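You operate a simulated robot arm through the tools that you are given. There is no shell and no other tool.

Carry out the task below with a simulated two-armed robot. There is one attempt and no reset: what you move stays moved.

TASK
Pick up the tall clear cup with one hand, pass it to the other hand and put it on the top of the shelf at the middle conveyor. Set down upright: tall clear cup.

It is judged by the outcome, as a careful person would: the job done as asked, and still so three seconds after it is handed in. It fails if anything else is knocked over, pushed out of place, dropped, spilled or broken.

THE ROBOT
Two 7-joint arms with two-finger parallel grippers on one trunk, on a base that moves. Base frame: it is fixed to the floor where the robot stands at the start and does not move with it; the origin is under the middle of the robot, x ahead of it, y to its left, z up. Units: mm, degrees, N and s.
The left shoulder is at the start at [30, 119, 935], the right one opposite. With the tool pointing down near the work surface each hand reaches from about 280 to 680 mm from the robot's upright axis, wherever it stands, measured 20 degrees to its own side. Places, roughly: top of the shelf at the middle conveyor (19x41 cm) [880, -3240, 920]. Payload 3.43 kg a hand.
The tool frame of a hand sits at the grasp point between the pads (the TCP): z along the fingers, y along the line on which they close. The tips reach 30 mm beyond it. The gripper opens to 94 mm. The fingers are 28 mm wide and 10 mm thick; the gripper's body (50 by 96 mm) begins 55 mm behind the TCP.
Orientation is that of the tool frame in the base frame, as a unit quaternion [w, x, y, z]. With the fingers straight down and closing along the base's y, the tool's x points along the base's -x, its y along +y and its z along -z.

THE INTERFACE
- The arms move only by the tool apply_moves. It takes "left_motion", "right_motion" or both (then of equal length, played together; a hand with none holds still); each is one flat list of numbers, 7 for each row, row after row: the shift along the base's x, y, z in units of 30 mm (1.0 is 30 mm), then the turn, a rotation vector about the base's x, y, z in units of 4 degrees (1.0 is 4 degrees), then the finger opening in mm, from 0 to 94. In form: [tx, ty, tz, ax, ay, az, fingers, tx, ty, tz, ax, ay, az, fingers, ...]. A call has 1 to 20 rows; each row shifts and turns the commanded pose from where the row before left it. A call with a number of a shift or a turn outside -1 to 1 is refused whole. Rows are played at 5 a second. More than 50 mm and 8.6 degrees between two rows, or a gripper value outside its range, and nothing of the call is played. A pose out of reach is approached as far as the arm can. The call stops where the force on the tool passes 40 N (or 10 N more than at its start, if that is more) or the arm is blocked; 0.2 s more then pass. Each finger travels about 72 mm/s and halts on what it meets, pressing with about 27 N; the grip force reading is that of the motor and also rises with nothing between the fingers. The clock runs only during rows and for 0.2 s after the last one: add rows that do not move to give the fingers time. The reply holds the time, the measured pose of the TCP, the force on the tool along the base axes, the opening and the grip force, in the units named above and with some noise, with the torque about the TCP (base axes, N m) and any sound that the robot's microphone picked up.
- Cameras (640 x 400 px; columns grow to the right, rows downward): "scene" is now at [51.3, 7.7, 1658.3]; the picture's right is [0.07, -1.00, 0.00], its down [-0.77, -0.06, -0.63] and it looks along [0.63, 0.05, -0.77] (base axes); focal length 271 px, centre (320, 200). "left" rides on the left gripper at [76, -14, -103] in its tool frame; the picture's right is [0.18, 0.98, 0.00], its down [-0.75, 0.14, -0.64] and it looks along [-0.63, 0.12, 0.77] (tool axes); focal length 243 px, centre (320, 200). "right" rides on the right gripper at [76, 14, -103] in its tool frame; the picture's right is [-0.18, 0.98, 0.00], its down [-0.75, -0.14, -0.64] and it looks along [-0.63, -0.12, 0.77] (tool axes); focal length 243 px, centre (320, 200). There is no depth. A picture from a camera that has moved, and an enlarged one, comes with that camera's place and axes in the base frame and with its lens. The place of the scene camera against the robot may be out by one fixed shift of up to 25 mm in any direction.
- get_image(camera): a new picture of that camera. No time passes.
- move_column(by): moves the trunk up (or, below 0, down) by that many mm; the arms and the scene camera ride with it, the base frame stays. It gives what a move gives, with no picture.
- steer(legs): drives the robot by 1 to 6 legs, each [ahead, turn to the left] in mm and degrees, along the robot's own axes; the way and the turn of a leg run together, so that a leg with both is an arc; at most 1500 mm and 180 degrees a leg. The arms and the cameras ride along, it lands a little off, and it stops where it bumps. It gives what a move gives.
- turn_head(pan, tilt): turns the head with the scene camera to pan (to the left, within 143 degrees either way) and tilt (down, from -29 to 69), counted from straight ahead of the robot. It gives what a move gives.
- close_up(camera, box): a new picture of the part [left, top, right, bottom] of that camera's present view, enlarged. No time passes.
- sign_off(): hands the job in; it is judged then, once.

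Nothing tells you exact positions but the pictures and the camera data. Unless the task says otherwise, let go and move clear before handing in.

The tools are called after "Emit:" as a command line: name --argument value ..., lists and objects as JSON in quotes. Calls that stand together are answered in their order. apply_moves: Moves the arms, as the interface text tells. Its arguments: {"type":"object","properties":{"left_motion":{"type":"array","items":{"type":"number"}},"right_motion":{"type":"array","items":{"type":"number"}}},"required":[]} The other tools are called the same way: move_column (by) moves the trunk up or down; steer (legs) drives the base; turn_head (pan, tilt) turns the head that bears the scene camera; get_image (camera) takes a picture; close_up (camera, box) takes an enlarged picture of a part of a camera's view; sign_off () hands the job in.

At the start:

```text
t: 0.0
left_eef_pos: [373.9, 211.5, 1207.8]
left_orientation: [0.0, 0.0, 1.0, 0.0]
left_ft_force: [1.1, 0.5, -0.2]
left_moment: [0.04, -0.01, 0.0]
left_opening: 94.0
left_grasp_force: 0.0
right_eef_pos: [355.1, -75.6, 1196.5]
right_orientation: [0.0, 0.0, 1.0, 0.0]
right_ft_force: [-0.4, -1.0, -0.7]
right_moment: [0.0, -0.03, 0.04]
right_opening: 93.7
right_grasp_force: 0.0
trunk travel left (down, up): [-200.0, 210.0]
robot x, y, heading: [-3.1, 2.7, -0.1]
head pan, tilt (commanded): [4.3, 50.7]
```

scene: 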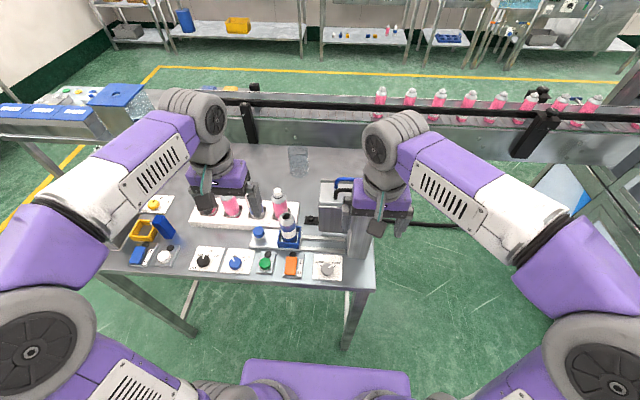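
right: 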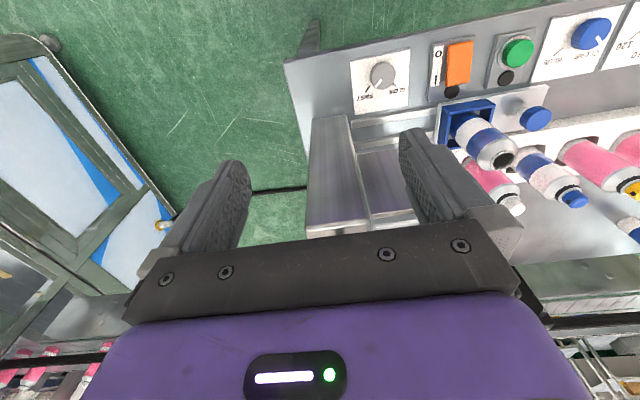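
left: 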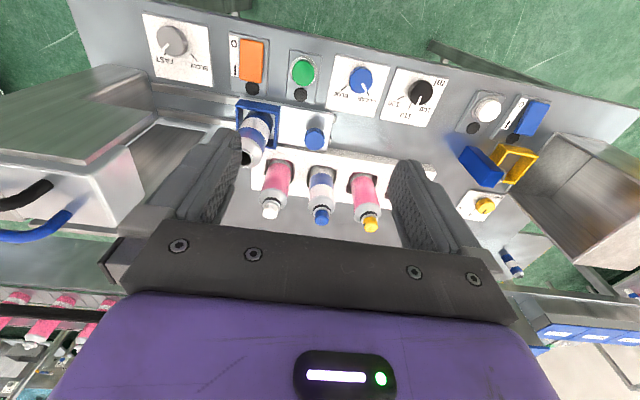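

I see a workbench ahead with bottles, switches, and a clear cup at the back near pixel (298,160). I'll look more closely first before moving.

Emit:
close_up --camera "scene" --box '[220, 120, 380, 220]'

Emit:
close_up --camera "scene" --box '[80, 150, 400, 350]'

```text
4.00 times, centred on (300, 170) of scene
camera zoom: at [51.3, 7.7, 1658.3], right [0.07, -1.0, 0.0], down [-0.77, -0.06, -0.63], along [0.63, 0.05, -0.77], focal length 1083 px, centre (400, 320)
```

zoom: 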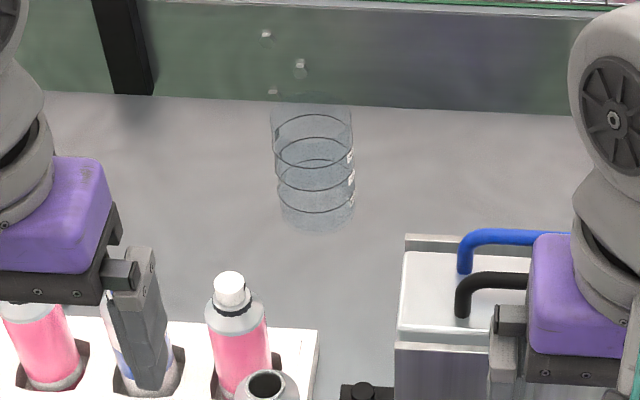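

```text
2.00 times, centred on (240, 250) of scene
camera zoom: at [51.3, 7.7, 1658.3], right [0.07, -1.0, 0.0], down [-0.77, -0.06, -0.63], along [0.63, 0.05, -0.77], focal length 541 px, centre (480, 100)
```

zoom: 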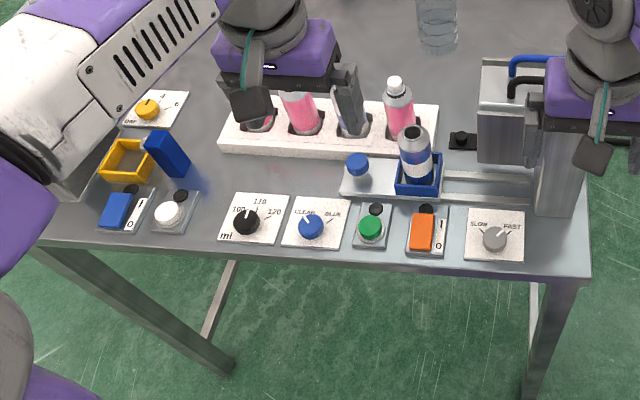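

The clear ringed cup stands at the back of the bench, roughly x≈840, y≈160. I'll look toward the shelf on the right to learn the layout there.

Emit:
turn_head --pan -75 --tilt 20

Emit:
get_image --camera "scene"

```text
t: 1.5
left_eef_pos: [373.5, 211.5, 1208.8]
left_orientation: [0.0, 0.001, 1.0, 0.0]
left_ft_force: [0.1, -0.7, 0.3]
left_moment: [0.03, 0.0, -0.03]
left_opening: 94.1
left_grasp_force: 0.1
right_eef_pos: [355.8, -76.4, 1194.8]
right_orientation: [0.0, 0.0, 1.0, 0.0]
right_ft_force: [-0.3, 0.2, -0.9]
right_moment: [0.01, -0.01, -0.03]
right_opening: 94.1
right_grasp_force: 0.1
trunk travel left (down, up): [-200.0, 210.0]
robot x, y, heading: [2.1, -2.0, 0.0]
head pan, tilt (commanded): [-75.0, 20.0]
```

```text
taken
camera scene: at [-0.7, -87.9, 1704.8], right [-0.97, -0.26, 0.0], down [-0.09, 0.33, -0.94], along [0.24, -0.91, -0.34], focal length 271 px, centre (320, 200)
```

scene: 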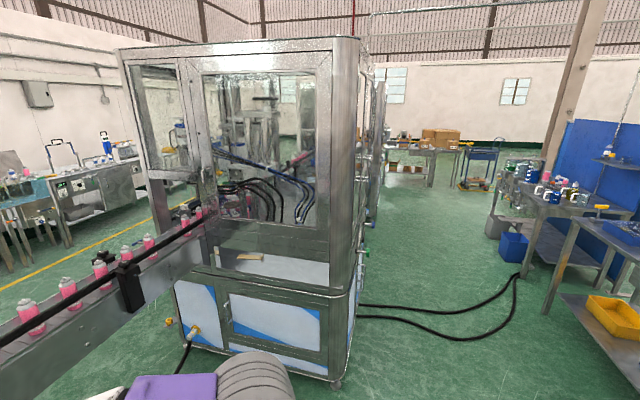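

The route to the shelf passes a large machine on the right, so I'll have to drive around it. Now I'll look back at the cup and triangulate it by changing trunk height.

Emit:
turn_head --pan 8 --tilt 45

Emit:
close_up --camera "scene" --box '[240, 100, 400, 200]'

Emit:
get_image --camera "scene"

Emit:
move_column --by 200

Emit:
get_image --camera "scene"

```text
t: 3.1
left_eef_pos: [373.6, 212.3, 1209.1]
left_orientation: [0.0, 0.0, 1.0, 0.001]
left_ft_force: [-0.3, 0.1, 0.1]
left_moment: [0.01, 0.01, 0.0]
left_opening: 94.0
left_grasp_force: 0.1
right_eef_pos: [356.2, -75.9, 1196.0]
right_orientation: [0.0, 0.0, 1.0, -0.001]
right_ft_force: [0.6, 0.1, 0.2]
right_moment: [0.03, 0.02, -0.01]
right_opening: 93.9
right_grasp_force: 0.3
trunk travel left (down, up): [-200.0, 210.0]
robot x, y, heading: [1.1, -2.4, -0.2]
head pan, tilt (commanded): [8.0, 45.0]
```

```text
4.00 times, centred on (320, 150) of scene
camera zoom: at [55.6, 13.2, 1666.2], right [0.14, -0.99, 0.0], down [-0.7, -0.1, -0.71], along [0.7, 0.1, -0.71], focal length 1083 px, centre (320, 400)
```

zoom: 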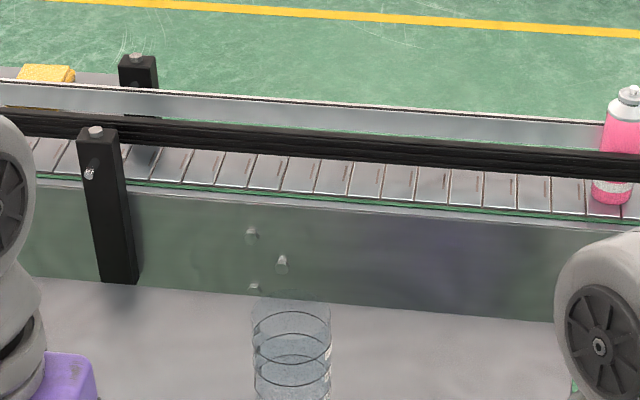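

```text
taken
camera scene: at [55.6, 13.2, 1666.2], right [0.14, -0.99, 0.0], down [-0.7, -0.1, -0.71], along [0.7, 0.1, -0.71], focal length 271 px, centre (320, 200)
```

scene: 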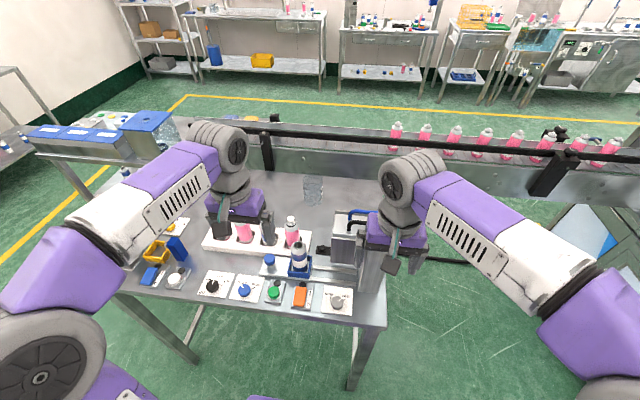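

```text
t: 5.3
left_eef_pos: [373.4, 212.9, 1410.5]
left_orientation: [0.0, 0.001, 1.0, 0.0]
left_ft_force: [-0.3, -0.7, -0.1]
left_moment: [0.0, 0.02, 0.06]
left_opening: 94.1
left_grasp_force: 0.1
right_eef_pos: [355.0, -76.5, 1395.7]
right_orientation: [0.0, 0.0, 1.0, 0.0]
right_ft_force: [1.1, 0.8, -0.2]
right_moment: [-0.05, 0.03, 0.0]
right_opening: 93.9
right_grasp_force: 0.1
trunk travel left (down, up): [-400.0, 10.0]
robot x, y, heading: [-3.1, -1.2, 0.4]
head pan, tilt (commanded): [8.0, 45.0]
```

```text
taken
camera scene: at [55.7, 13.3, 1866.0], right [0.14, -0.99, 0.0], down [-0.7, -0.1, -0.71], along [0.7, 0.1, -0.71], focal length 271 px, centre (320, 200)
```

scene: 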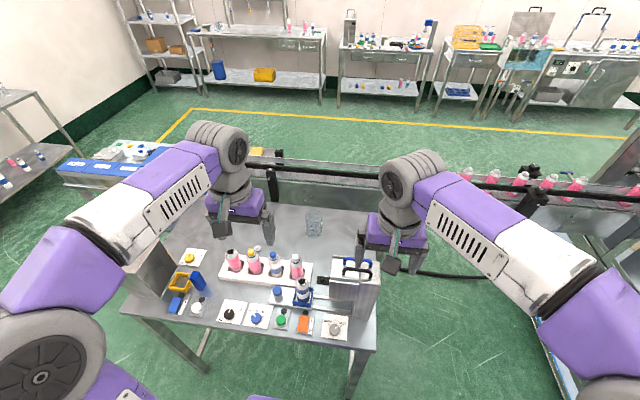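

Emit:
close_up --camera "scene" --box '[260, 190, 380, 265]'

Emit:
move_column --by -200

Emit:
close_up --camera "scene" --box '[260, 150, 380, 225]'

```text
5.33 times, centred on (320, 228) of scene
camera zoom: at [55.7, 13.3, 1866.0], right [0.14, -0.99, 0.0], down [-0.7, -0.1, -0.71], along [0.7, 0.1, -0.71], focal length 1443 px, centre (320, 53)
```

zoom: 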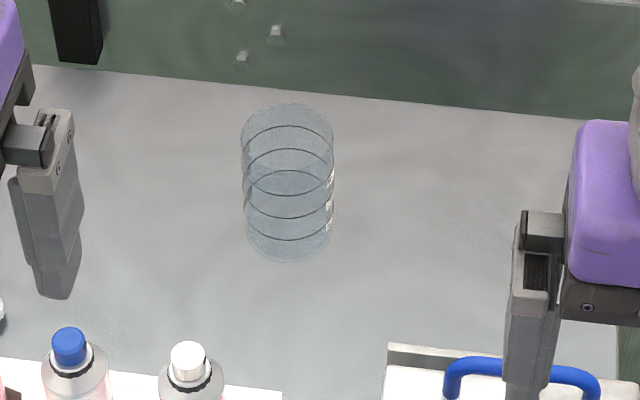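

```text
t: 7.4
left_eef_pos: [374.4, 211.7, 1209.1]
left_orientation: [0.0, 0.0, 1.0, 0.0]
left_ft_force: [0.5, 0.9, 0.0]
left_moment: [0.03, 0.01, 0.01]
left_opening: 94.1
left_grasp_force: 0.0
right_eef_pos: [354.9, -76.5, 1196.3]
right_orientation: [0.0, 0.0, 1.0, 0.0]
right_ft_force: [-0.1, 1.2, 0.5]
right_moment: [0.01, 0.0, 0.05]
right_opening: 94.0
right_grasp_force: 0.1
trunk travel left (down, up): [-200.0, 210.0]
robot x, y, heading: [1.7, 0.6, 0.0]
head pan, tilt (commanded): [8.0, 45.0]
```

```text
5.33 times, centred on (320, 188) of scene
camera zoom: at [55.5, 13.3, 1666.3], right [0.14, -0.99, 0.0], down [-0.7, -0.1, -0.71], along [0.7, 0.1, -0.71], focal length 1443 px, centre (320, 267)
```

zoom: 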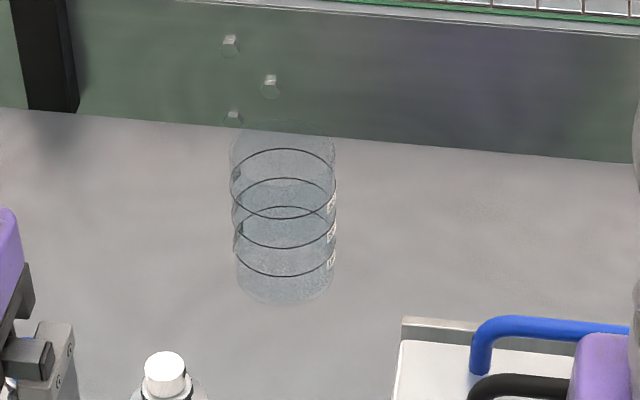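

The ringed cup seems to stand at about x≈785, y≈142 on a bench near z≈920. Before settling on it I'll check other clear objects visible on the left.

Emit:
turn_head --pan 45 --tilt 30

Emit:
get_image --camera "scene"

Emit:
turn_head --pan -20 --tilt 35

Emit:
get_image --camera "scene"

```text
t: 8.5
left_eef_pos: [372.7, 212.0, 1208.9]
left_orientation: [0.0, 0.0, 1.0, 0.0]
left_ft_force: [0.0, -0.6, 0.2]
left_moment: [0.0, 0.01, -0.01]
left_opening: 94.2
left_grasp_force: 0.0
right_eef_pos: [355.4, -75.4, 1196.4]
right_orientation: [0.0, 0.0, 1.0, -0.001]
right_ft_force: [0.1, -0.8, -0.4]
right_moment: [-0.05, 0.03, 0.02]
right_opening: 94.0
right_grasp_force: 0.2
trunk travel left (down, up): [-200.0, 210.0]
robot x, y, heading: [1.1, 1.4, -0.0]
head pan, tilt (commanded): [45.0, 30.0]
```

```text
taken
camera scene: at [39.1, 65.9, 1688.7], right [0.71, -0.71, 0.0], down [-0.35, -0.35, -0.87], along [0.61, 0.61, -0.5], focal length 271 px, centre (320, 200)
```

scene: 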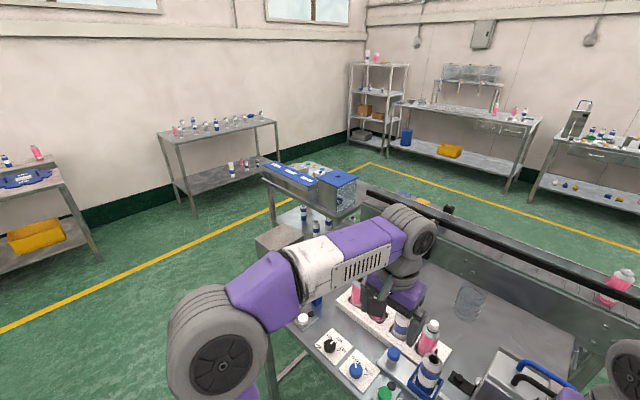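

```text
t: 9.8
left_eef_pos: [373.6, 211.8, 1208.6]
left_orientation: [0.001, 0.0, 1.0, 0.0]
left_ft_force: [-0.8, 0.6, 0.0]
left_moment: [0.0, -0.03, 0.03]
left_opening: 93.9
left_grasp_force: 0.1
right_eef_pos: [355.7, -75.8, 1195.1]
right_orientation: [0.0, 0.0, 1.0, 0.0]
right_ft_force: [-0.9, -0.5, -0.3]
right_moment: [-0.03, 0.0, 0.03]
right_opening: 94.1
right_grasp_force: 0.1
trunk travel left (down, up): [-200.0, 210.0]
robot x, y, heading: [-3.6, -3.2, -0.0]
head pan, tilt (commanded): [-20.0, 35.0]
```

```text
taken
camera scene: at [57.9, -28.0, 1681.0], right [-0.34, -0.94, 0.0], down [-0.54, 0.2, -0.82], along [0.77, -0.28, -0.57], focal length 271 px, centre (320, 200)
```

scene: 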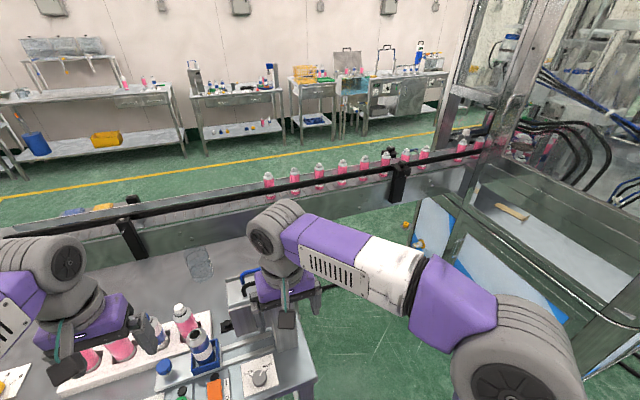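

The ringed cup on the bench is the only tall clear cup in view. Next I'll look straight down to see how much room the base has in front of the bench legs.

Emit:
turn_head --pan 0 --tilt 69

Emit:
get_image --camera "scene"

Emit:
turn_head --pan -30 --tilt 69

Emit:
get_image --camera "scene"

Emit:
turn_head --pan 30 --tilt 69

Emit:
get_image --camera "scene"

```text
t: 10.8
left_eef_pos: [372.5, 213.2, 1209.7]
left_orientation: [0.0, 0.001, 1.0, 0.0]
left_ft_force: [-1.6, -0.2, 0.8]
left_moment: [-0.02, 0.01, -0.02]
left_opening: 93.9
left_grasp_force: 0.0
right_eef_pos: [357.0, -75.6, 1195.4]
right_orientation: [-0.001, 0.001, 1.0, -0.001]
right_ft_force: [0.2, 0.8, -0.3]
right_moment: [-0.01, -0.01, 0.0]
right_opening: 93.9
right_grasp_force: 0.1
trunk travel left (down, up): [-200.0, 210.0]
robot x, y, heading: [0.5, -1.9, -0.1]
head pan, tilt (commanded): [0.0, 68.8]
```

```text
taken
camera scene: at [31.1, 1.9, 1637.3], right [0.0, -1.0, 0.0], down [-0.93, 0.0, -0.36], along [0.36, 0.0, -0.93], focal length 271 px, centre (320, 200)
```

scene: 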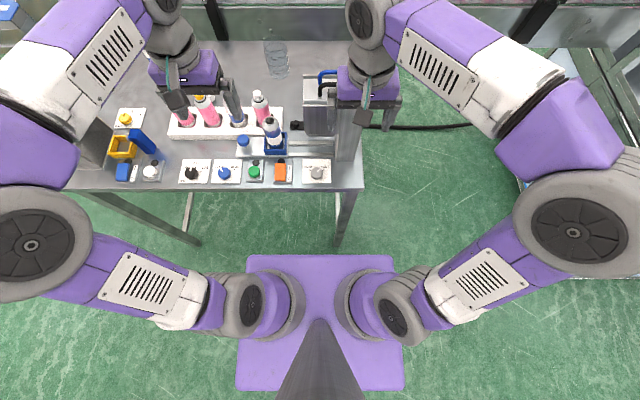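

```text
t: 11.8
left_eef_pos: [373.7, 212.6, 1209.1]
left_orientation: [0.0, 0.0, 1.0, 0.0]
left_ft_force: [-0.2, 0.6, 1.0]
left_moment: [0.0, -0.02, 0.02]
left_opening: 93.8
left_grasp_force: 0.1
right_eef_pos: [354.2, -75.7, 1195.4]
right_orientation: [-0.001, 0.0, 1.0, 0.0]
right_ft_force: [-1.0, 0.4, -0.7]
right_moment: [-0.01, 0.01, -0.02]
right_opening: 94.0
right_grasp_force: 0.0
trunk travel left (down, up): [-200.0, 210.0]
robot x, y, heading: [-0.2, 1.2, -0.4]
head pan, tilt (commanded): [-30.0, 68.8]
```

```text
taken
camera scene: at [23.6, -25.9, 1637.3], right [-0.5, -0.87, 0.0], down [-0.81, 0.47, -0.36], along [0.31, -0.18, -0.93], focal length 271 px, centre (320, 200)
```

scene: 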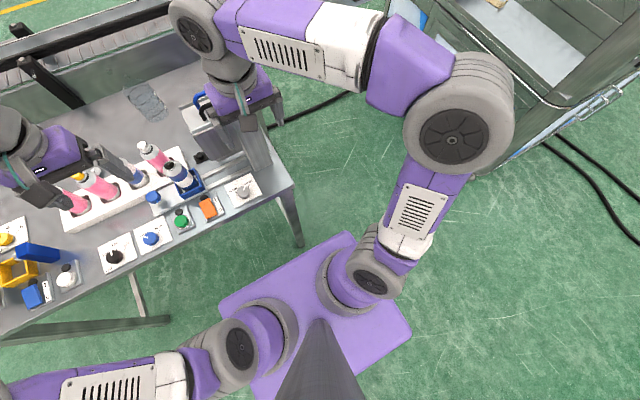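

```text
t: 13.1
left_eef_pos: [374.1, 211.7, 1208.7]
left_orientation: [0.001, 0.0, 1.0, 0.0]
left_ft_force: [-0.3, 0.2, -0.2]
left_moment: [0.0, 0.01, 0.0]
left_opening: 94.2
left_grasp_force: 0.0
right_eef_pos: [356.2, -75.6, 1195.5]
right_orientation: [0.0, 0.0, 1.0, -0.001]
right_ft_force: [-0.4, -0.4, 0.4]
right_moment: [0.04, 0.02, 0.03]
right_opening: 94.3
right_grasp_force: 0.2
trunk travel left (down, up): [-200.0, 210.0]
robot x, y, heading: [-1.3, -0.6, 0.5]
head pan, tilt (commanded): [30.0, 68.8]
```

```text
taken
camera scene: at [23.6, 29.9, 1637.3], right [0.5, -0.87, 0.0], down [-0.81, -0.47, -0.36], along [0.31, 0.18, -0.93], focal length 271 px, centre (320, 200)
```

scene: 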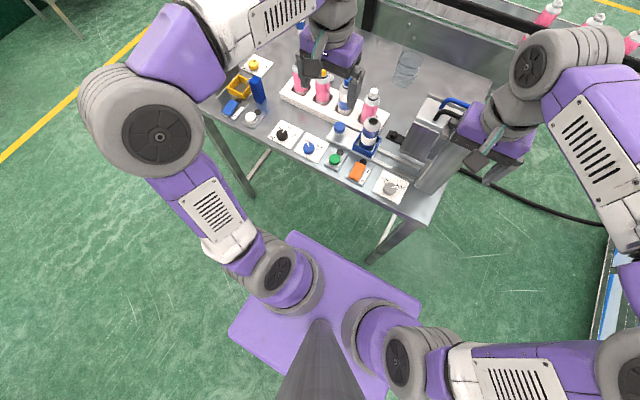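

The bench legs stand at about (371,-120) and (383,755), and I could centre the base between them. I'll check how the grippers look up close so I can plan the handover orientation.

Emit:
turn_head --pan 0 --tilt 55

Emit:
close_up --camera "scene" --box '[120, 60, 320, 200]'

Emit:
close_up --camera "scene" --box '[300, 60, 500, 200]'

```text
t: 14.0
left_eef_pos: [374.1, 212.6, 1208.6]
left_orientation: [0.0, 0.0, 1.0, 0.0]
left_ft_force: [0.9, 0.0, 0.7]
left_moment: [0.04, -0.02, -0.01]
left_opening: 94.0
left_grasp_force: 0.0
right_eef_pos: [355.8, -75.8, 1195.8]
right_orientation: [0.0, 0.0, 1.0, 0.0]
right_ft_force: [-0.1, -0.7, -0.3]
right_moment: [-0.02, -0.03, -0.01]
right_opening: 94.1
right_grasp_force: 0.1
trunk travel left (down, up): [-200.0, 210.0]
robot x, y, heading: [4.4, 1.8, -0.3]
head pan, tilt (commanded): [0.0, 55.0]
```

```text
2.86 times, centred on (220, 130) of scene
camera zoom: at [47.2, 2.1, 1652.7], right [0.0, -1.0, 0.0], down [-0.82, 0.0, -0.57], along [0.57, 0.0, -0.82], focal length 773 px, centre (606, 400)
```

zoom: 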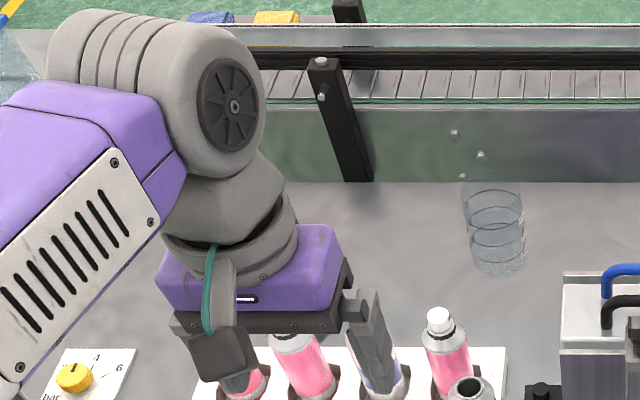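

```text
2.86 times, centred on (400, 130) of scene
camera zoom: at [47.2, 2.1, 1652.7], right [0.0, -1.0, 0.0], down [-0.82, 0.0, -0.57], along [0.57, 0.0, -0.82], focal length 773 px, centre (91, 400)
```

zoom: 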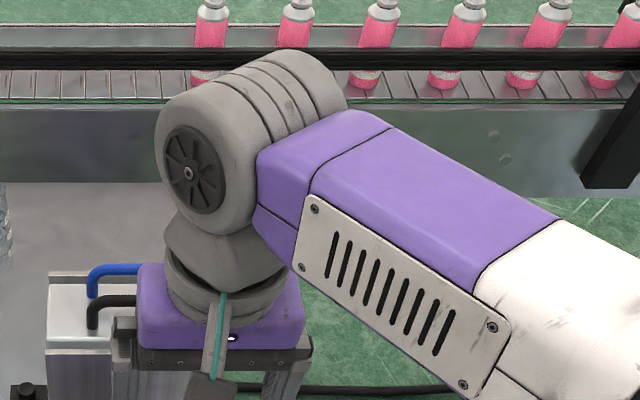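

The grippers carry a camera bracket on the robot-facing side, which matters for a sideways hold. I'll check what's behind the robot before backing away from the bench.

Emit:
turn_head --pan 140 --tilt 30

Emit:
get_image --camera "scene"

Emit:
turn_head --pan -140 --tilt 30

Emit:
get_image --camera "scene"

Emit:
turn_head --pan -100 --tilt 20

Emit:
get_image --camera "scene"

```text
t: 16.2
left_eef_pos: [374.2, 211.6, 1208.9]
left_orientation: [0.0, 0.001, 1.0, -0.001]
left_ft_force: [-0.1, -0.3, 0.5]
left_moment: [-0.05, 0.01, -0.04]
left_opening: 93.8
left_grasp_force: 0.1
right_eef_pos: [355.5, -74.3, 1195.5]
right_orientation: [0.0, 0.0, 1.0, 0.0]
right_ft_force: [0.1, 0.0, 0.1]
right_moment: [0.02, 0.01, 0.0]
right_opening: 93.9
right_grasp_force: 0.1
trunk travel left (down, up): [-200.0, 210.0]
robot x, y, heading: [0.9, 0.2, 0.2]
head pan, tilt (commanded): [140.0, 30.0]
```

```text
taken
camera scene: at [-94.1, 60.2, 1688.8], right [0.64, 0.77, 0.0], down [0.38, -0.32, -0.87], along [-0.66, 0.56, -0.5], focal length 271 px, centre (320, 200)
```

scene: 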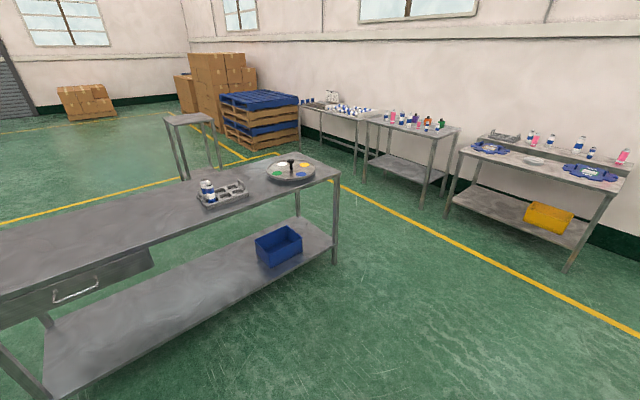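

```text
t: 20.1
left_eef_pos: [372.7, 213.0, 1208.5]
left_orientation: [0.0, 0.001, 1.0, 0.0]
left_ft_force: [0.2, -0.5, -0.1]
left_moment: [0.02, -0.04, 0.01]
left_opening: 94.1
left_grasp_force: 0.1
right_eef_pos: [355.1, -75.4, 1195.9]
right_orientation: [0.0, 0.001, 1.0, 0.0]
right_ft_force: [0.4, -0.5, 0.2]
right_moment: [0.01, -0.02, 0.0]
right_opening: 93.8
right_grasp_force: 0.0
trunk travel left (down, up): [-200.0, 210.0]
robot x, y, heading: [0.5, -4.1, -0.1]
head pan, tilt (commanded): [-140.0, 30.0]
```

```text
taken
camera scene: at [-94.2, -56.2, 1688.8], right [-0.64, 0.77, 0.0], down [0.38, 0.32, -0.87], along [-0.66, -0.56, -0.5], focal length 271 px, centre (320, 200)
```

scene: 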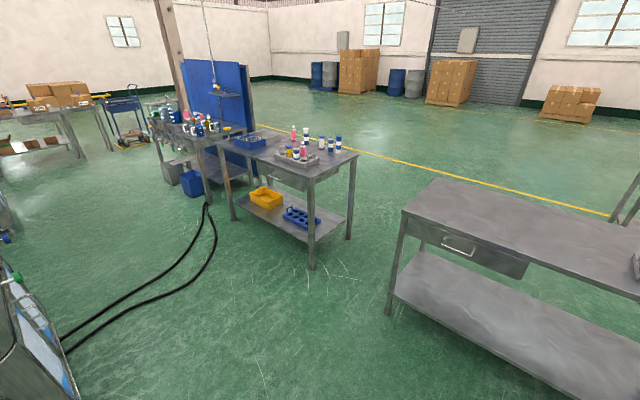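

```text
t: 21.2
left_eef_pos: [373.5, 211.1, 1209.1]
left_orientation: [0.0, 0.0, 1.0, 0.0]
left_ft_force: [-0.1, -0.2, -1.1]
left_moment: [-0.01, 0.04, -0.02]
left_opening: 93.9
left_grasp_force: 0.1
right_eef_pos: [355.5, -75.6, 1196.3]
right_orientation: [0.0, 0.0, 1.0, 0.0]
right_ft_force: [0.7, 0.0, 0.6]
right_moment: [-0.01, 0.0, -0.01]
right_opening: 93.8
right_grasp_force: 0.0
trunk travel left (down, up): [-200.0, 210.0]
robot x, y, heading: [-2.5, 2.0, 0.0]
head pan, tilt (commanded): [-100.0, 20.0]
```

```text
taken
camera scene: at [-41.2, -89.7, 1704.8], right [-0.98, 0.17, 0.0], down [0.06, 0.34, -0.94], along [-0.16, -0.93, -0.34], focal length 271 px, centre (320, 200)
```

scene: 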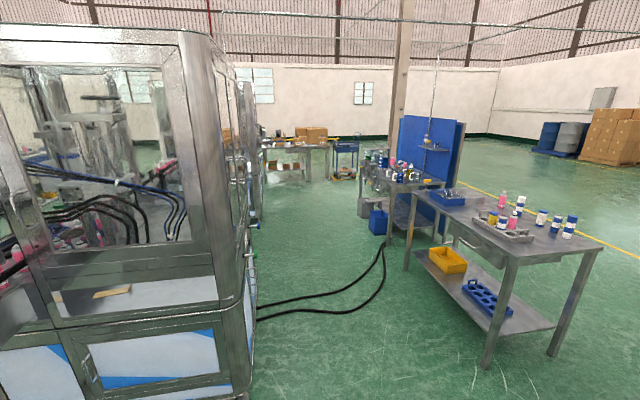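

Behind me there's a bench at x≈-1390, so backing 500 mm is safe. I'll shift sideways so the base is centred between the bench legs (y≈310), staying back from the bench for now.

Emit:
steer --legs '[[-500, 0], [0, 40], [480, 0], [0, -40]]'

Emit:
turn_head --pan -10 --tilt 45

Emit:
get_image --camera "scene"

```text
t: 30.2
left_eef_pos: [215.4, 522.9, 1209.5]
left_orientation: [0.0, -0.018, 1.0, 0.0]
left_ft_force: [-0.1, 0.0, -0.2]
left_moment: [0.01, -0.02, 0.04]
left_opening: 93.8
left_grasp_force: 0.0
right_eef_pos: [208.8, 235.9, 1194.9]
right_orientation: [0.0, -0.018, 1.0, 0.0]
right_ft_force: [0.4, -0.2, 1.5]
right_moment: [0.02, -0.01, 0.02]
right_opening: 94.1
right_grasp_force: 0.0
trunk travel left (down, up): [-200.0, 210.0]
robot x, y, heading: [-148.8, 297.6, 2.2]
head pan, tilt (commanded): [-100.0, 20.0]
```

```text
t: 31.8
left_eef_pos: [216.7, 523.7, 1208.6]
left_orientation: [0.001, -0.019, 1.0, 0.0]
left_ft_force: [-0.6, 0.2, 0.1]
left_moment: [0.02, 0.02, -0.01]
left_opening: 93.8
left_grasp_force: 0.1
right_eef_pos: [208.5, 235.1, 1195.6]
right_orientation: [0.0, -0.019, 1.0, 0.0]
right_ft_force: [0.0, 0.2, -0.9]
right_moment: [0.0, 0.01, -0.02]
right_opening: 94.0
right_grasp_force: 0.1
trunk travel left (down, up): [-200.0, 210.0]
robot x, y, heading: [-148.6, 295.3, 2.1]
head pan, tilt (commanded): [-10.0, 45.0]
```

```text
taken
camera scene: at [-94.0, 288.1, 1666.2], right [-0.14, -0.99, 0.0], down [-0.7, 0.1, -0.71], along [0.7, -0.1, -0.71], focal length 271 px, centre (320, 200)
```

scene: 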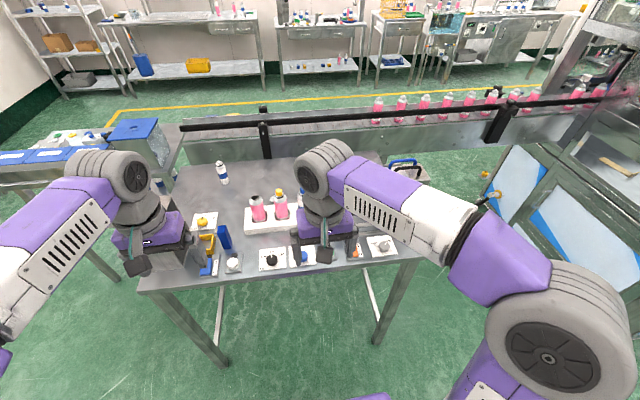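

The robot now stands at about (-149, 296), heading 2°. In this free air I'll test whether the left hand can be turned so it points horizontally with its camera bracket on top, starting with an 80° roll.

Emit:
apply_moves --left_motion '[0, 0, 0, 0, 0, 1, 94, 0, 0, 0, 0, 0, 1, 94, 0, 0, 0, 0, 0, 1, 94, 0, 0, 0, 0, 0, 1, 94, 0, 0, 0, 0, 0, 1, 94, 0, 0, 0, 0, 0, 1, 94, 0, 0, 0, 0, 0, 1, 94, 0, 0, 0, 0, 0, 1, 94, 0, 0, 0, 0, 0, 1, 94, 0, 0, 0, 0, 0, 1, 94, 0, 0, 0, 0, 0, 1, 94, 0, 0, 0, 0, 0, 1, 94, 0, 0, 0, 0, 0, 1, 94, 0, 0, 0, 0, 0, 1, 94, 0, 0, 0, 0, 0, 1, 94, 0, 0, 0, 0, 0, 1, 94, 0, 0, 0, 0, 0, 1, 94, 0, 0, 0, 0, 0, 1, 94, 0, 0, 0, 0, 0, 1, 94, 0, 0, 0, 0, 0, 1, 94]'

Emit:
get_image --camera "scene"

```text
t: 36.0
left_eef_pos: [215.9, 523.0, 1208.3]
left_orientation: [0.0, -0.657, 0.754, 0.0]
left_ft_force: [-0.1, -0.6, -0.2]
left_moment: [-0.01, -0.02, 0.01]
left_opening: 93.9
left_grasp_force: 0.1
right_eef_pos: [208.0, 235.4, 1195.2]
right_orientation: [0.0, -0.019, 1.0, 0.0]
right_ft_force: [-0.4, -0.6, 0.5]
right_moment: [0.0, 0.02, 0.01]
right_opening: 93.9
right_grasp_force: 0.1
trunk travel left (down, up): [-200.0, 210.0]
robot x, y, heading: [-147.2, 301.0, 2.1]
head pan, tilt (commanded): [-10.0, 45.0]
```

```text
taken
camera scene: at [-94.0, 288.2, 1666.2], right [-0.14, -0.99, 0.0], down [-0.7, 0.1, -0.71], along [0.7, -0.1, -0.71], focal length 271 px, centre (320, 200)
```

scene: 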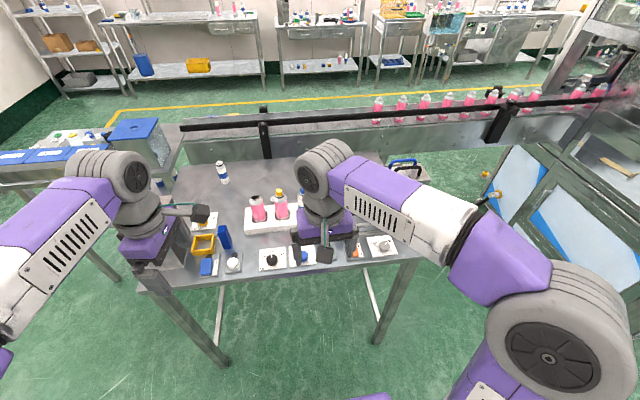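

The roll worked; the left camera bracket is now on the hand's right side. Next I'll roll a bit more and begin pitching the hand up toward horizontal.

Emit:
apply_moves --left_motion '[0, 0, 0, 0, 0, 1, 94, 0, 0, 0, 0, 0, 1, 94, 0, 0, 0, 0, 0, 1, 94, 0, 0, 0, 0, 0, 1, 94, 0, 0, 0, 0, 0, 1, 94, 0, 0, 0, 0, 0, 1, 94, 0, 0, 0, 0, 0, 1, 94, 0, 0, 0, 0, 0, 1, 94, 0, 0, 0, 0, 0, 1, 94, 0, 0, 0, 0, 0, 1, 94, 0, 0, 0, -0.85, -0.53, 0, 94, 0, 0, 0, -0.85, -0.53, 0, 94, 0, 0, 0, -0.85, -0.53, 0, 94, 0, 0, 0, -0.85, -0.53, 0, 94, 0, 0, 0, -0.85, -0.53, 0, 94, 0, 0, 0, -0.85, -0.53, 0, 94, 0, 0, 0, -0.85, -0.53, 0, 94, 0, 0, 0, -0.85, -0.53, 0, 94, 0, 0, 0, -0.85, -0.53, 0, 94, 0, 0, 0, -0.85, -0.53, 0, 94]'

Emit:
get_image --camera "scene"

```text
t: 40.2
left_eef_pos: [217.0, 525.0, 1209.4]
left_orientation: [0.168, 0.822, -0.455, 0.3]
left_ft_force: [0.3, 0.2, -0.8]
left_moment: [0.0, -0.01, 0.01]
left_opening: 94.0
left_grasp_force: 0.0
right_eef_pos: [207.1, 235.7, 1195.3]
right_orientation: [-0.001, -0.018, 1.0, 0.0]
right_ft_force: [0.5, -0.7, 0.0]
right_moment: [-0.02, -0.02, -0.01]
right_opening: 94.1
right_grasp_force: 0.0
trunk travel left (down, up): [-200.0, 210.0]
robot x, y, heading: [-150.2, 298.8, 2.0]
head pan, tilt (commanded): [-10.0, 45.0]
```

```text
taken
camera scene: at [-94.1, 288.3, 1666.2], right [-0.14, -0.99, 0.0], down [-0.7, 0.1, -0.71], along [0.7, -0.1, -0.71], focal length 271 px, centre (320, 200)
```

scene: 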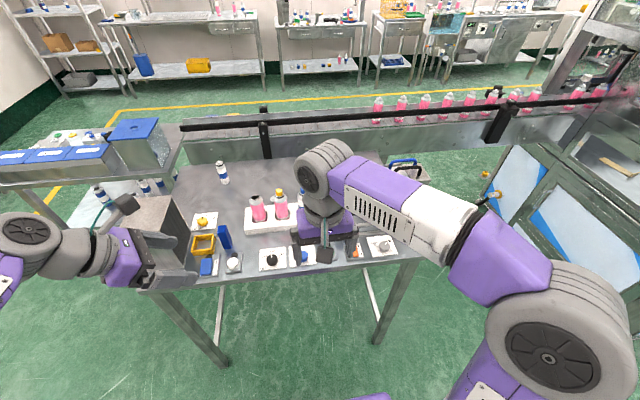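

The left hand pitches nicely with the camera staying on top. I'll finish bringing it to horizontal, then raise the trunk.

Emit:
apply_moves --left_motion '[0, 0, 0, -0.85, -0.53, 0, 94, 0, 0, 0, -0.85, -0.53, 0, 94, 0, 0, 0, -0.85, -0.53, 0, 94, 0, 0, 0, -0.85, -0.53, 0, 94, 0, 0, 0, -0.85, -0.53, 0, 94, 0, 0, 0, -0.85, -0.53, 0, 94, 0, 0, 0, -0.85, -0.53, 0, 94, 0, 0, 0, -0.85, -0.53, 0, 94, 0, 0, 0, -0.85, -0.53, 0, 94, 0, 0, 0, -0.85, -0.53, 0, 94, 0, 0, 0, -0.85, -0.53, 0, 94, 0, 0, 0, -0.85, -0.53, 0, 94, 0, 0, 0, -0.42, -0.26, 0, 94]'

Emit:
move_column --by 200

Emit:
get_image --camera "scene"

```text
t: 43.0
left_eef_pos: [214.8, 523.8, 1209.2]
left_orientation: [0.345, 0.617, -0.343, 0.619]
left_ft_force: [0.5, -0.6, 0.2]
left_moment: [-0.01, 0.01, 0.01]
left_opening: 93.9
left_grasp_force: 0.0
right_eef_pos: [207.5, 235.4, 1196.1]
right_orientation: [0.0, -0.018, 1.0, 0.0]
right_ft_force: [-0.5, -0.5, 0.3]
right_moment: [0.01, 0.03, -0.03]
right_opening: 93.9
right_grasp_force: 0.0
trunk travel left (down, up): [-200.0, 210.0]
robot x, y, heading: [-149.9, 298.6, 2.2]
head pan, tilt (commanded): [-10.0, 45.0]
```

```text
t: 45.2
left_eef_pos: [215.3, 525.3, 1409.3]
left_orientation: [0.344, 0.618, -0.342, 0.619]
left_ft_force: [0.2, 0.1, 0.7]
left_moment: [-0.03, -0.03, -0.01]
left_opening: 94.0
left_grasp_force: 0.0
right_eef_pos: [207.9, 234.2, 1396.3]
right_orientation: [0.0, -0.018, 1.0, 0.0]
right_ft_force: [0.0, -0.5, -1.0]
right_moment: [0.03, -0.03, 0.01]
right_opening: 94.3
right_grasp_force: 0.1
trunk travel left (down, up): [-400.0, 10.0]
robot x, y, heading: [-150.6, 299.6, 2.2]
head pan, tilt (commanded): [-10.0, 45.0]
```

```text
taken
camera scene: at [-93.9, 288.2, 1866.0], right [-0.14, -0.99, 0.0], down [-0.7, 0.1, -0.71], along [0.7, -0.1, -0.71], focal length 271 px, centre (320, 200)
```

scene: 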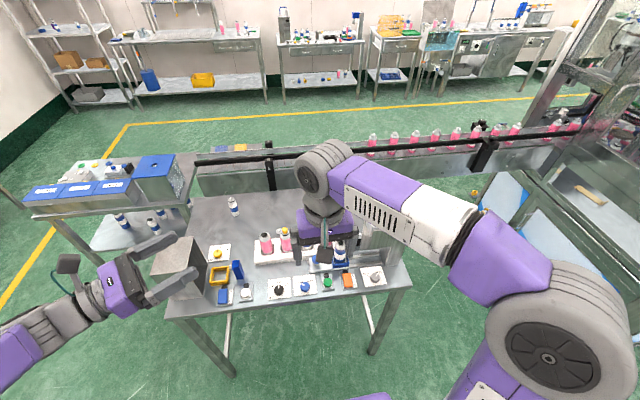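

The left hand now points horizontally, camera on top. I'll straighten the heading and drive up to the bench between its legs.

Emit:
steer --legs '[[0, -2.1], [280, 0]]'

Emit:
turn_head --pan -15 --tilt 55

Emit:
get_image --camera "scene"

Emit:
get_image --camera "right"

```text
t: 47.5
left_eef_pos: [505.9, 510.8, 1410.0]
left_orientation: [0.356, 0.611, -0.353, 0.612]
left_ft_force: [-0.7, 0.0, -0.4]
left_moment: [0.0, -0.01, -0.01]
left_opening: 93.8
left_grasp_force: 0.0
right_eef_pos: [487.2, 220.6, 1396.2]
right_orientation: [0.001, 0.002, 1.0, -0.001]
right_ft_force: [0.6, 0.0, -0.7]
right_moment: [0.01, -0.01, -0.01]
right_opening: 94.1
right_grasp_force: 0.1
trunk travel left (down, up): [-400.0, 10.0]
robot x, y, heading: [135.4, 300.2, -0.5]
head pan, tilt (commanded): [-10.0, 45.0]
```

```text
t: 48.3
left_eef_pos: [506.0, 509.8, 1408.9]
left_orientation: [0.357, 0.611, -0.354, 0.612]
left_ft_force: [0.1, 0.2, -1.8]
left_moment: [-0.01, 0.03, 0.0]
left_opening: 94.1
left_grasp_force: 0.0
right_eef_pos: [487.3, 220.4, 1396.0]
right_orientation: [0.001, 0.003, 1.0, 0.0]
right_ft_force: [-0.6, -0.3, -0.8]
right_moment: [0.02, 0.03, -0.01]
right_opening: 94.0
right_grasp_force: 0.0
trunk travel left (down, up): [-400.0, 10.0]
robot x, y, heading: [132.9, 300.4, -0.4]
head pan, tilt (commanded): [-15.0, 55.0]
```

```text
taken
camera scene: at [177.5, 281.2, 1852.8], right [-0.26, -0.97, 0.0], down [-0.79, 0.21, -0.57], along [0.55, -0.15, -0.82], focal length 271 px, centre (320, 200)
```

scene: 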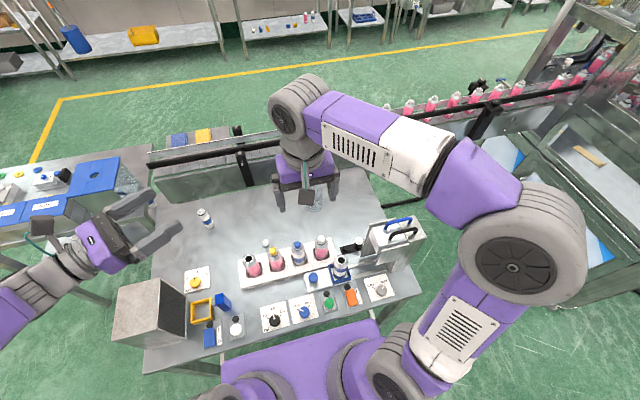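

```text
taken
camera right: at [411.5, 236.6, 1497.7], right [0.19, 0.98, 0.0], down [0.75, -0.14, 0.64], along [0.63, -0.12, -0.77], focal length 243 px, centre (320, 200)
```

right: 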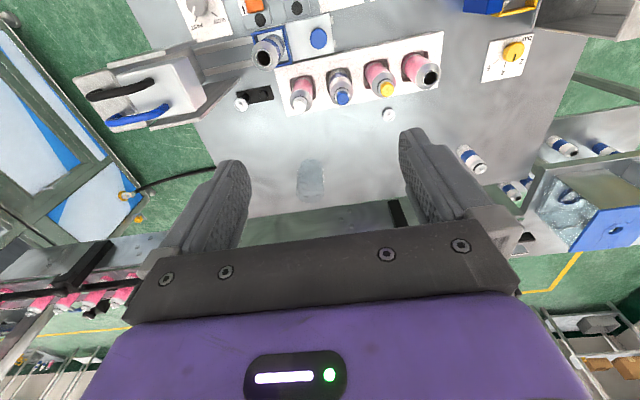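

The robot is at the bench (134, 300). The cup is visible in the right wrist camera near (311,178); I'll zoom in to locate it.

Emit:
close_up --camera "right" --box '[260, 130, 380, 205]'

Emit:
close_up --camera "scene" --box '[260, 150, 380, 225]'

```text
5.33 times, centred on (320, 168) of right
camera zoom: at [411.5, 236.6, 1497.7], right [0.19, 0.98, 0.0], down [0.75, -0.14, 0.64], along [0.63, -0.12, -0.77], focal length 1294 px, centre (320, 373)
```

zoom: 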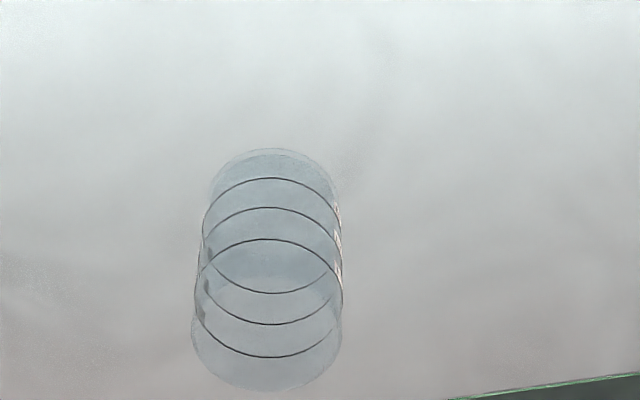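

```text
5.33 times, centred on (320, 188) of scene
camera zoom: at [177.5, 281.2, 1852.8], right [-0.26, -0.97, 0.0], down [-0.79, 0.21, -0.57], along [0.55, -0.15, -0.82], focal length 1443 px, centre (320, 267)
```

zoom: 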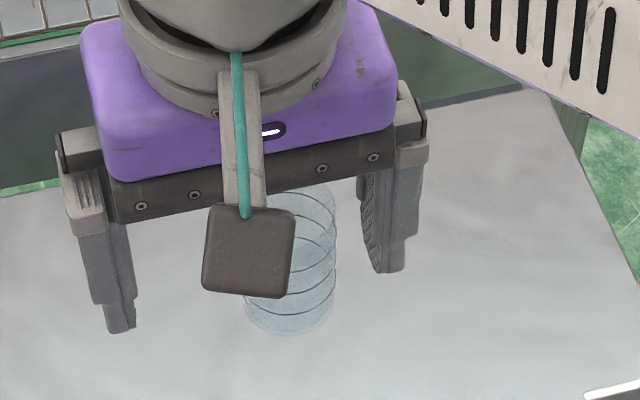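

The cup is about 68 mm in diameter and 106 mm tall, near (767, 144) if the bench is at z≈920. I'll move the right hand closer and take a second sighting to triangulate.

Emit:
apply_moves --right_motion '[0.8, -0.25, -0.6, 0, 0, 0, 94, 0.8, -0.25, -0.6, 0, 0, 0, 94, 0.8, -0.25, -0.6, 0, 0, 0, 94, 0.8, -0.25, -0.6, 0, 0, 0, 94, 0.8, -0.25, -0.6, 0, 0, 0, 94, 0.8, -0.25, -0.6, 0, 0, 0, 94, 0.8, -0.25, -0.6, 0, 0, 0, 94, 0.8, -0.25, -0.6, 0, 0, 0, 94, 0, 0, 0, 0, 0, 0, 94]'

Emit:
get_image --camera "right"

Emit:
get_image --camera "scene"

```text
t: 50.3
left_eef_pos: [506.2, 509.5, 1409.8]
left_orientation: [0.356, 0.611, -0.353, 0.613]
left_ft_force: [0.0, -1.0, -0.8]
left_moment: [-0.01, 0.01, 0.02]
left_opening: 94.0
left_grasp_force: 0.0
right_eef_pos: [678.8, 161.0, 1252.9]
right_orientation: [0.001, 0.002, 1.0, 0.001]
right_ft_force: [-0.5, 0.1, 0.6]
right_moment: [-0.01, -0.03, 0.0]
right_opening: 94.0
right_grasp_force: 0.1
trunk travel left (down, up): [-400.0, 10.0]
robot x, y, heading: [131.4, 301.7, -0.1]
head pan, tilt (commanded): [-15.0, 55.0]
```

```text
taken
camera right: at [602.4, 177.6, 1355.0], right [0.19, 0.98, 0.0], down [0.75, -0.14, 0.64], along [0.63, -0.12, -0.77], focal length 243 px, centre (320, 200)
```

right: 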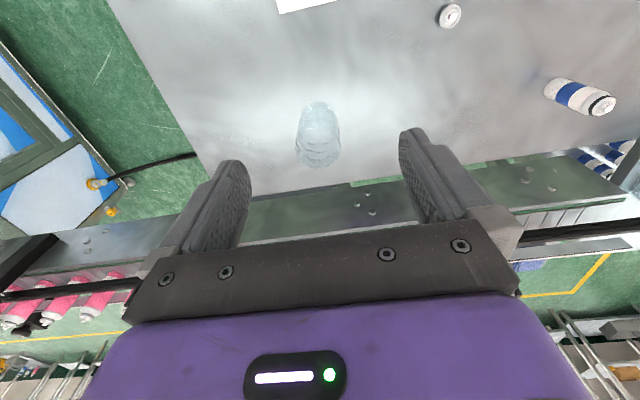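

```text
taken
camera scene: at [175.7, 281.3, 1852.8], right [-0.26, -0.97, 0.0], down [-0.79, 0.21, -0.57], along [0.55, -0.15, -0.82], focal length 271 px, centre (320, 200)
```

scene: 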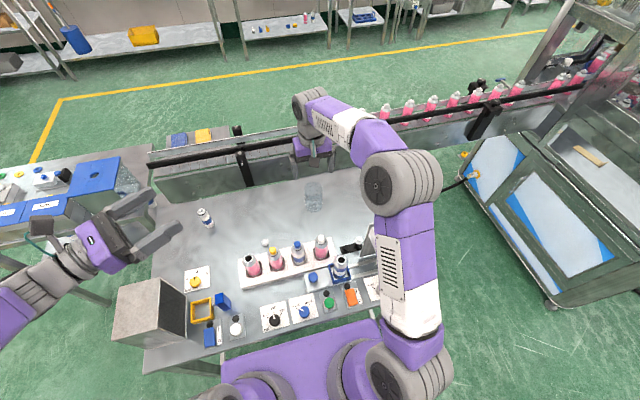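

Emit:
close_up --camera "right" --box '[260, 90, 380, 165]'

Emit:
close_up --camera "scene" --box '[260, 160, 380, 235]'

```text
5.33 times, centred on (320, 128) of right
camera zoom: at [602.4, 177.6, 1355.0], right [0.19, 0.98, 0.0], down [0.75, -0.14, 0.64], along [0.63, -0.12, -0.77], focal length 1294 px, centre (320, 587)
```

zoom: 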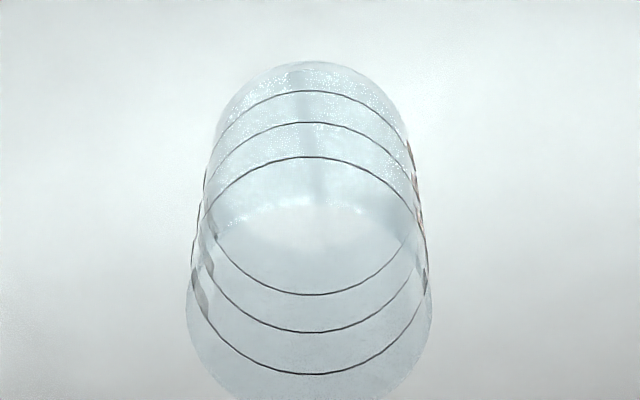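

```text
5.33 times, centred on (320, 198) of scene
camera zoom: at [175.7, 281.3, 1852.8], right [-0.26, -0.97, 0.0], down [-0.79, 0.21, -0.57], along [0.55, -0.15, -0.82], focal length 1443 px, centre (320, 213)
```

zoom: 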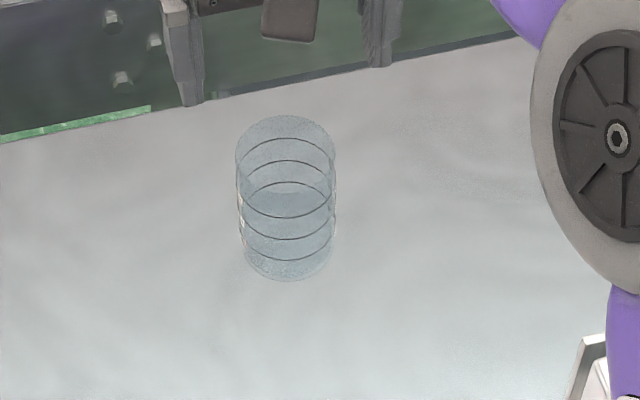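

Triangulating gives the cup at about (776, 142), bench near z≈905–915 and rim near z≈1017. I'll move above it, still clear of the rim, and re-check alignment.

Emit:
apply_moves --right_motion '[0.54, -0.106, -0.9, 0, 0, 0, 94, 0.54, -0.106, -0.9, 0, 0, 0, 94, 0.54, -0.106, -0.9, 0, 0, 0, 94, 0.54, -0.106, -0.9, 0, 0, 0, 94, 0.54, -0.106, -0.9, 0, 0, 0, 94, 0.54, -0.106, -0.9, 0, 0, 0, 94, 0, 0, 0, 0, 0, 0, 94]'

Emit:
get_image --camera "right"

Emit:
get_image --camera "scene"

Emit:
close_up --camera "scene" --box '[250, 130, 390, 230]'

```text
t: 51.9
left_eef_pos: [505.0, 509.8, 1410.3]
left_orientation: [0.356, 0.611, -0.354, 0.612]
left_ft_force: [0.2, -0.5, 0.3]
left_moment: [0.01, 0.01, -0.01]
left_opening: 94.0
left_grasp_force: 0.0
right_eef_pos: [774.8, 143.2, 1091.9]
right_orientation: [-0.001, 0.002, 1.0, 0.0]
right_ft_force: [-0.5, -0.9, -0.2]
right_moment: [0.01, -0.03, -0.02]
right_opening: 93.9
right_grasp_force: 0.1
trunk travel left (down, up): [-400.0, 10.0]
robot x, y, heading: [133.3, 297.1, -0.1]
head pan, tilt (commanded): [-15.0, 55.0]
```

```text
taken
camera right: at [698.8, 159.1, 1193.7], right [0.19, 0.98, 0.0], down [0.75, -0.14, 0.64], along [0.63, -0.12, -0.77], focal length 243 px, centre (320, 200)
```

right: 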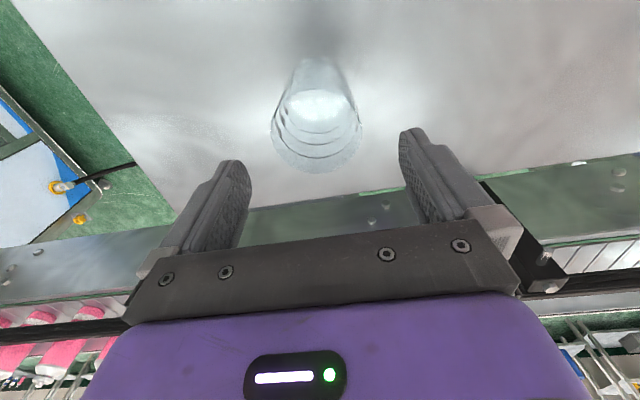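

```text
taken
camera scene: at [175.8, 281.3, 1852.8], right [-0.26, -0.97, 0.0], down [-0.79, 0.21, -0.57], along [0.55, -0.15, -0.82], focal length 271 px, centre (320, 200)
```

scene: 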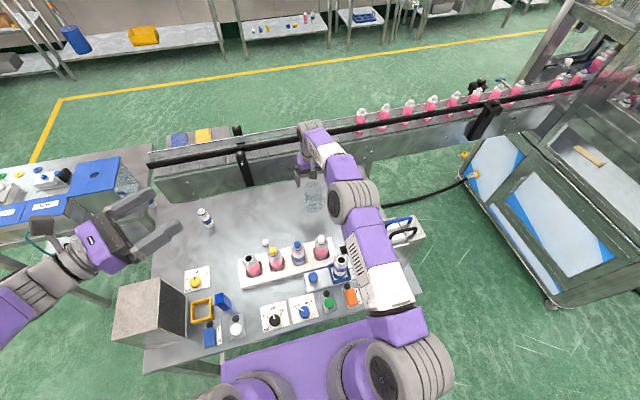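

```text
4.00 times, centred on (320, 180) of scene
camera zoom: at [175.8, 281.3, 1852.8], right [-0.26, -0.97, 0.0], down [-0.79, 0.21, -0.57], along [0.55, -0.15, -0.82], focal length 1083 px, centre (320, 280)
```

zoom: 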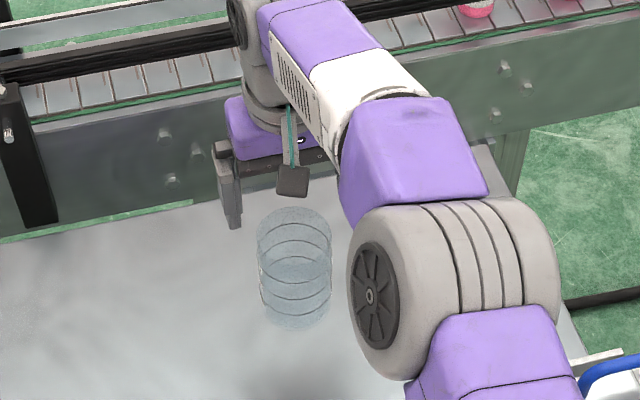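

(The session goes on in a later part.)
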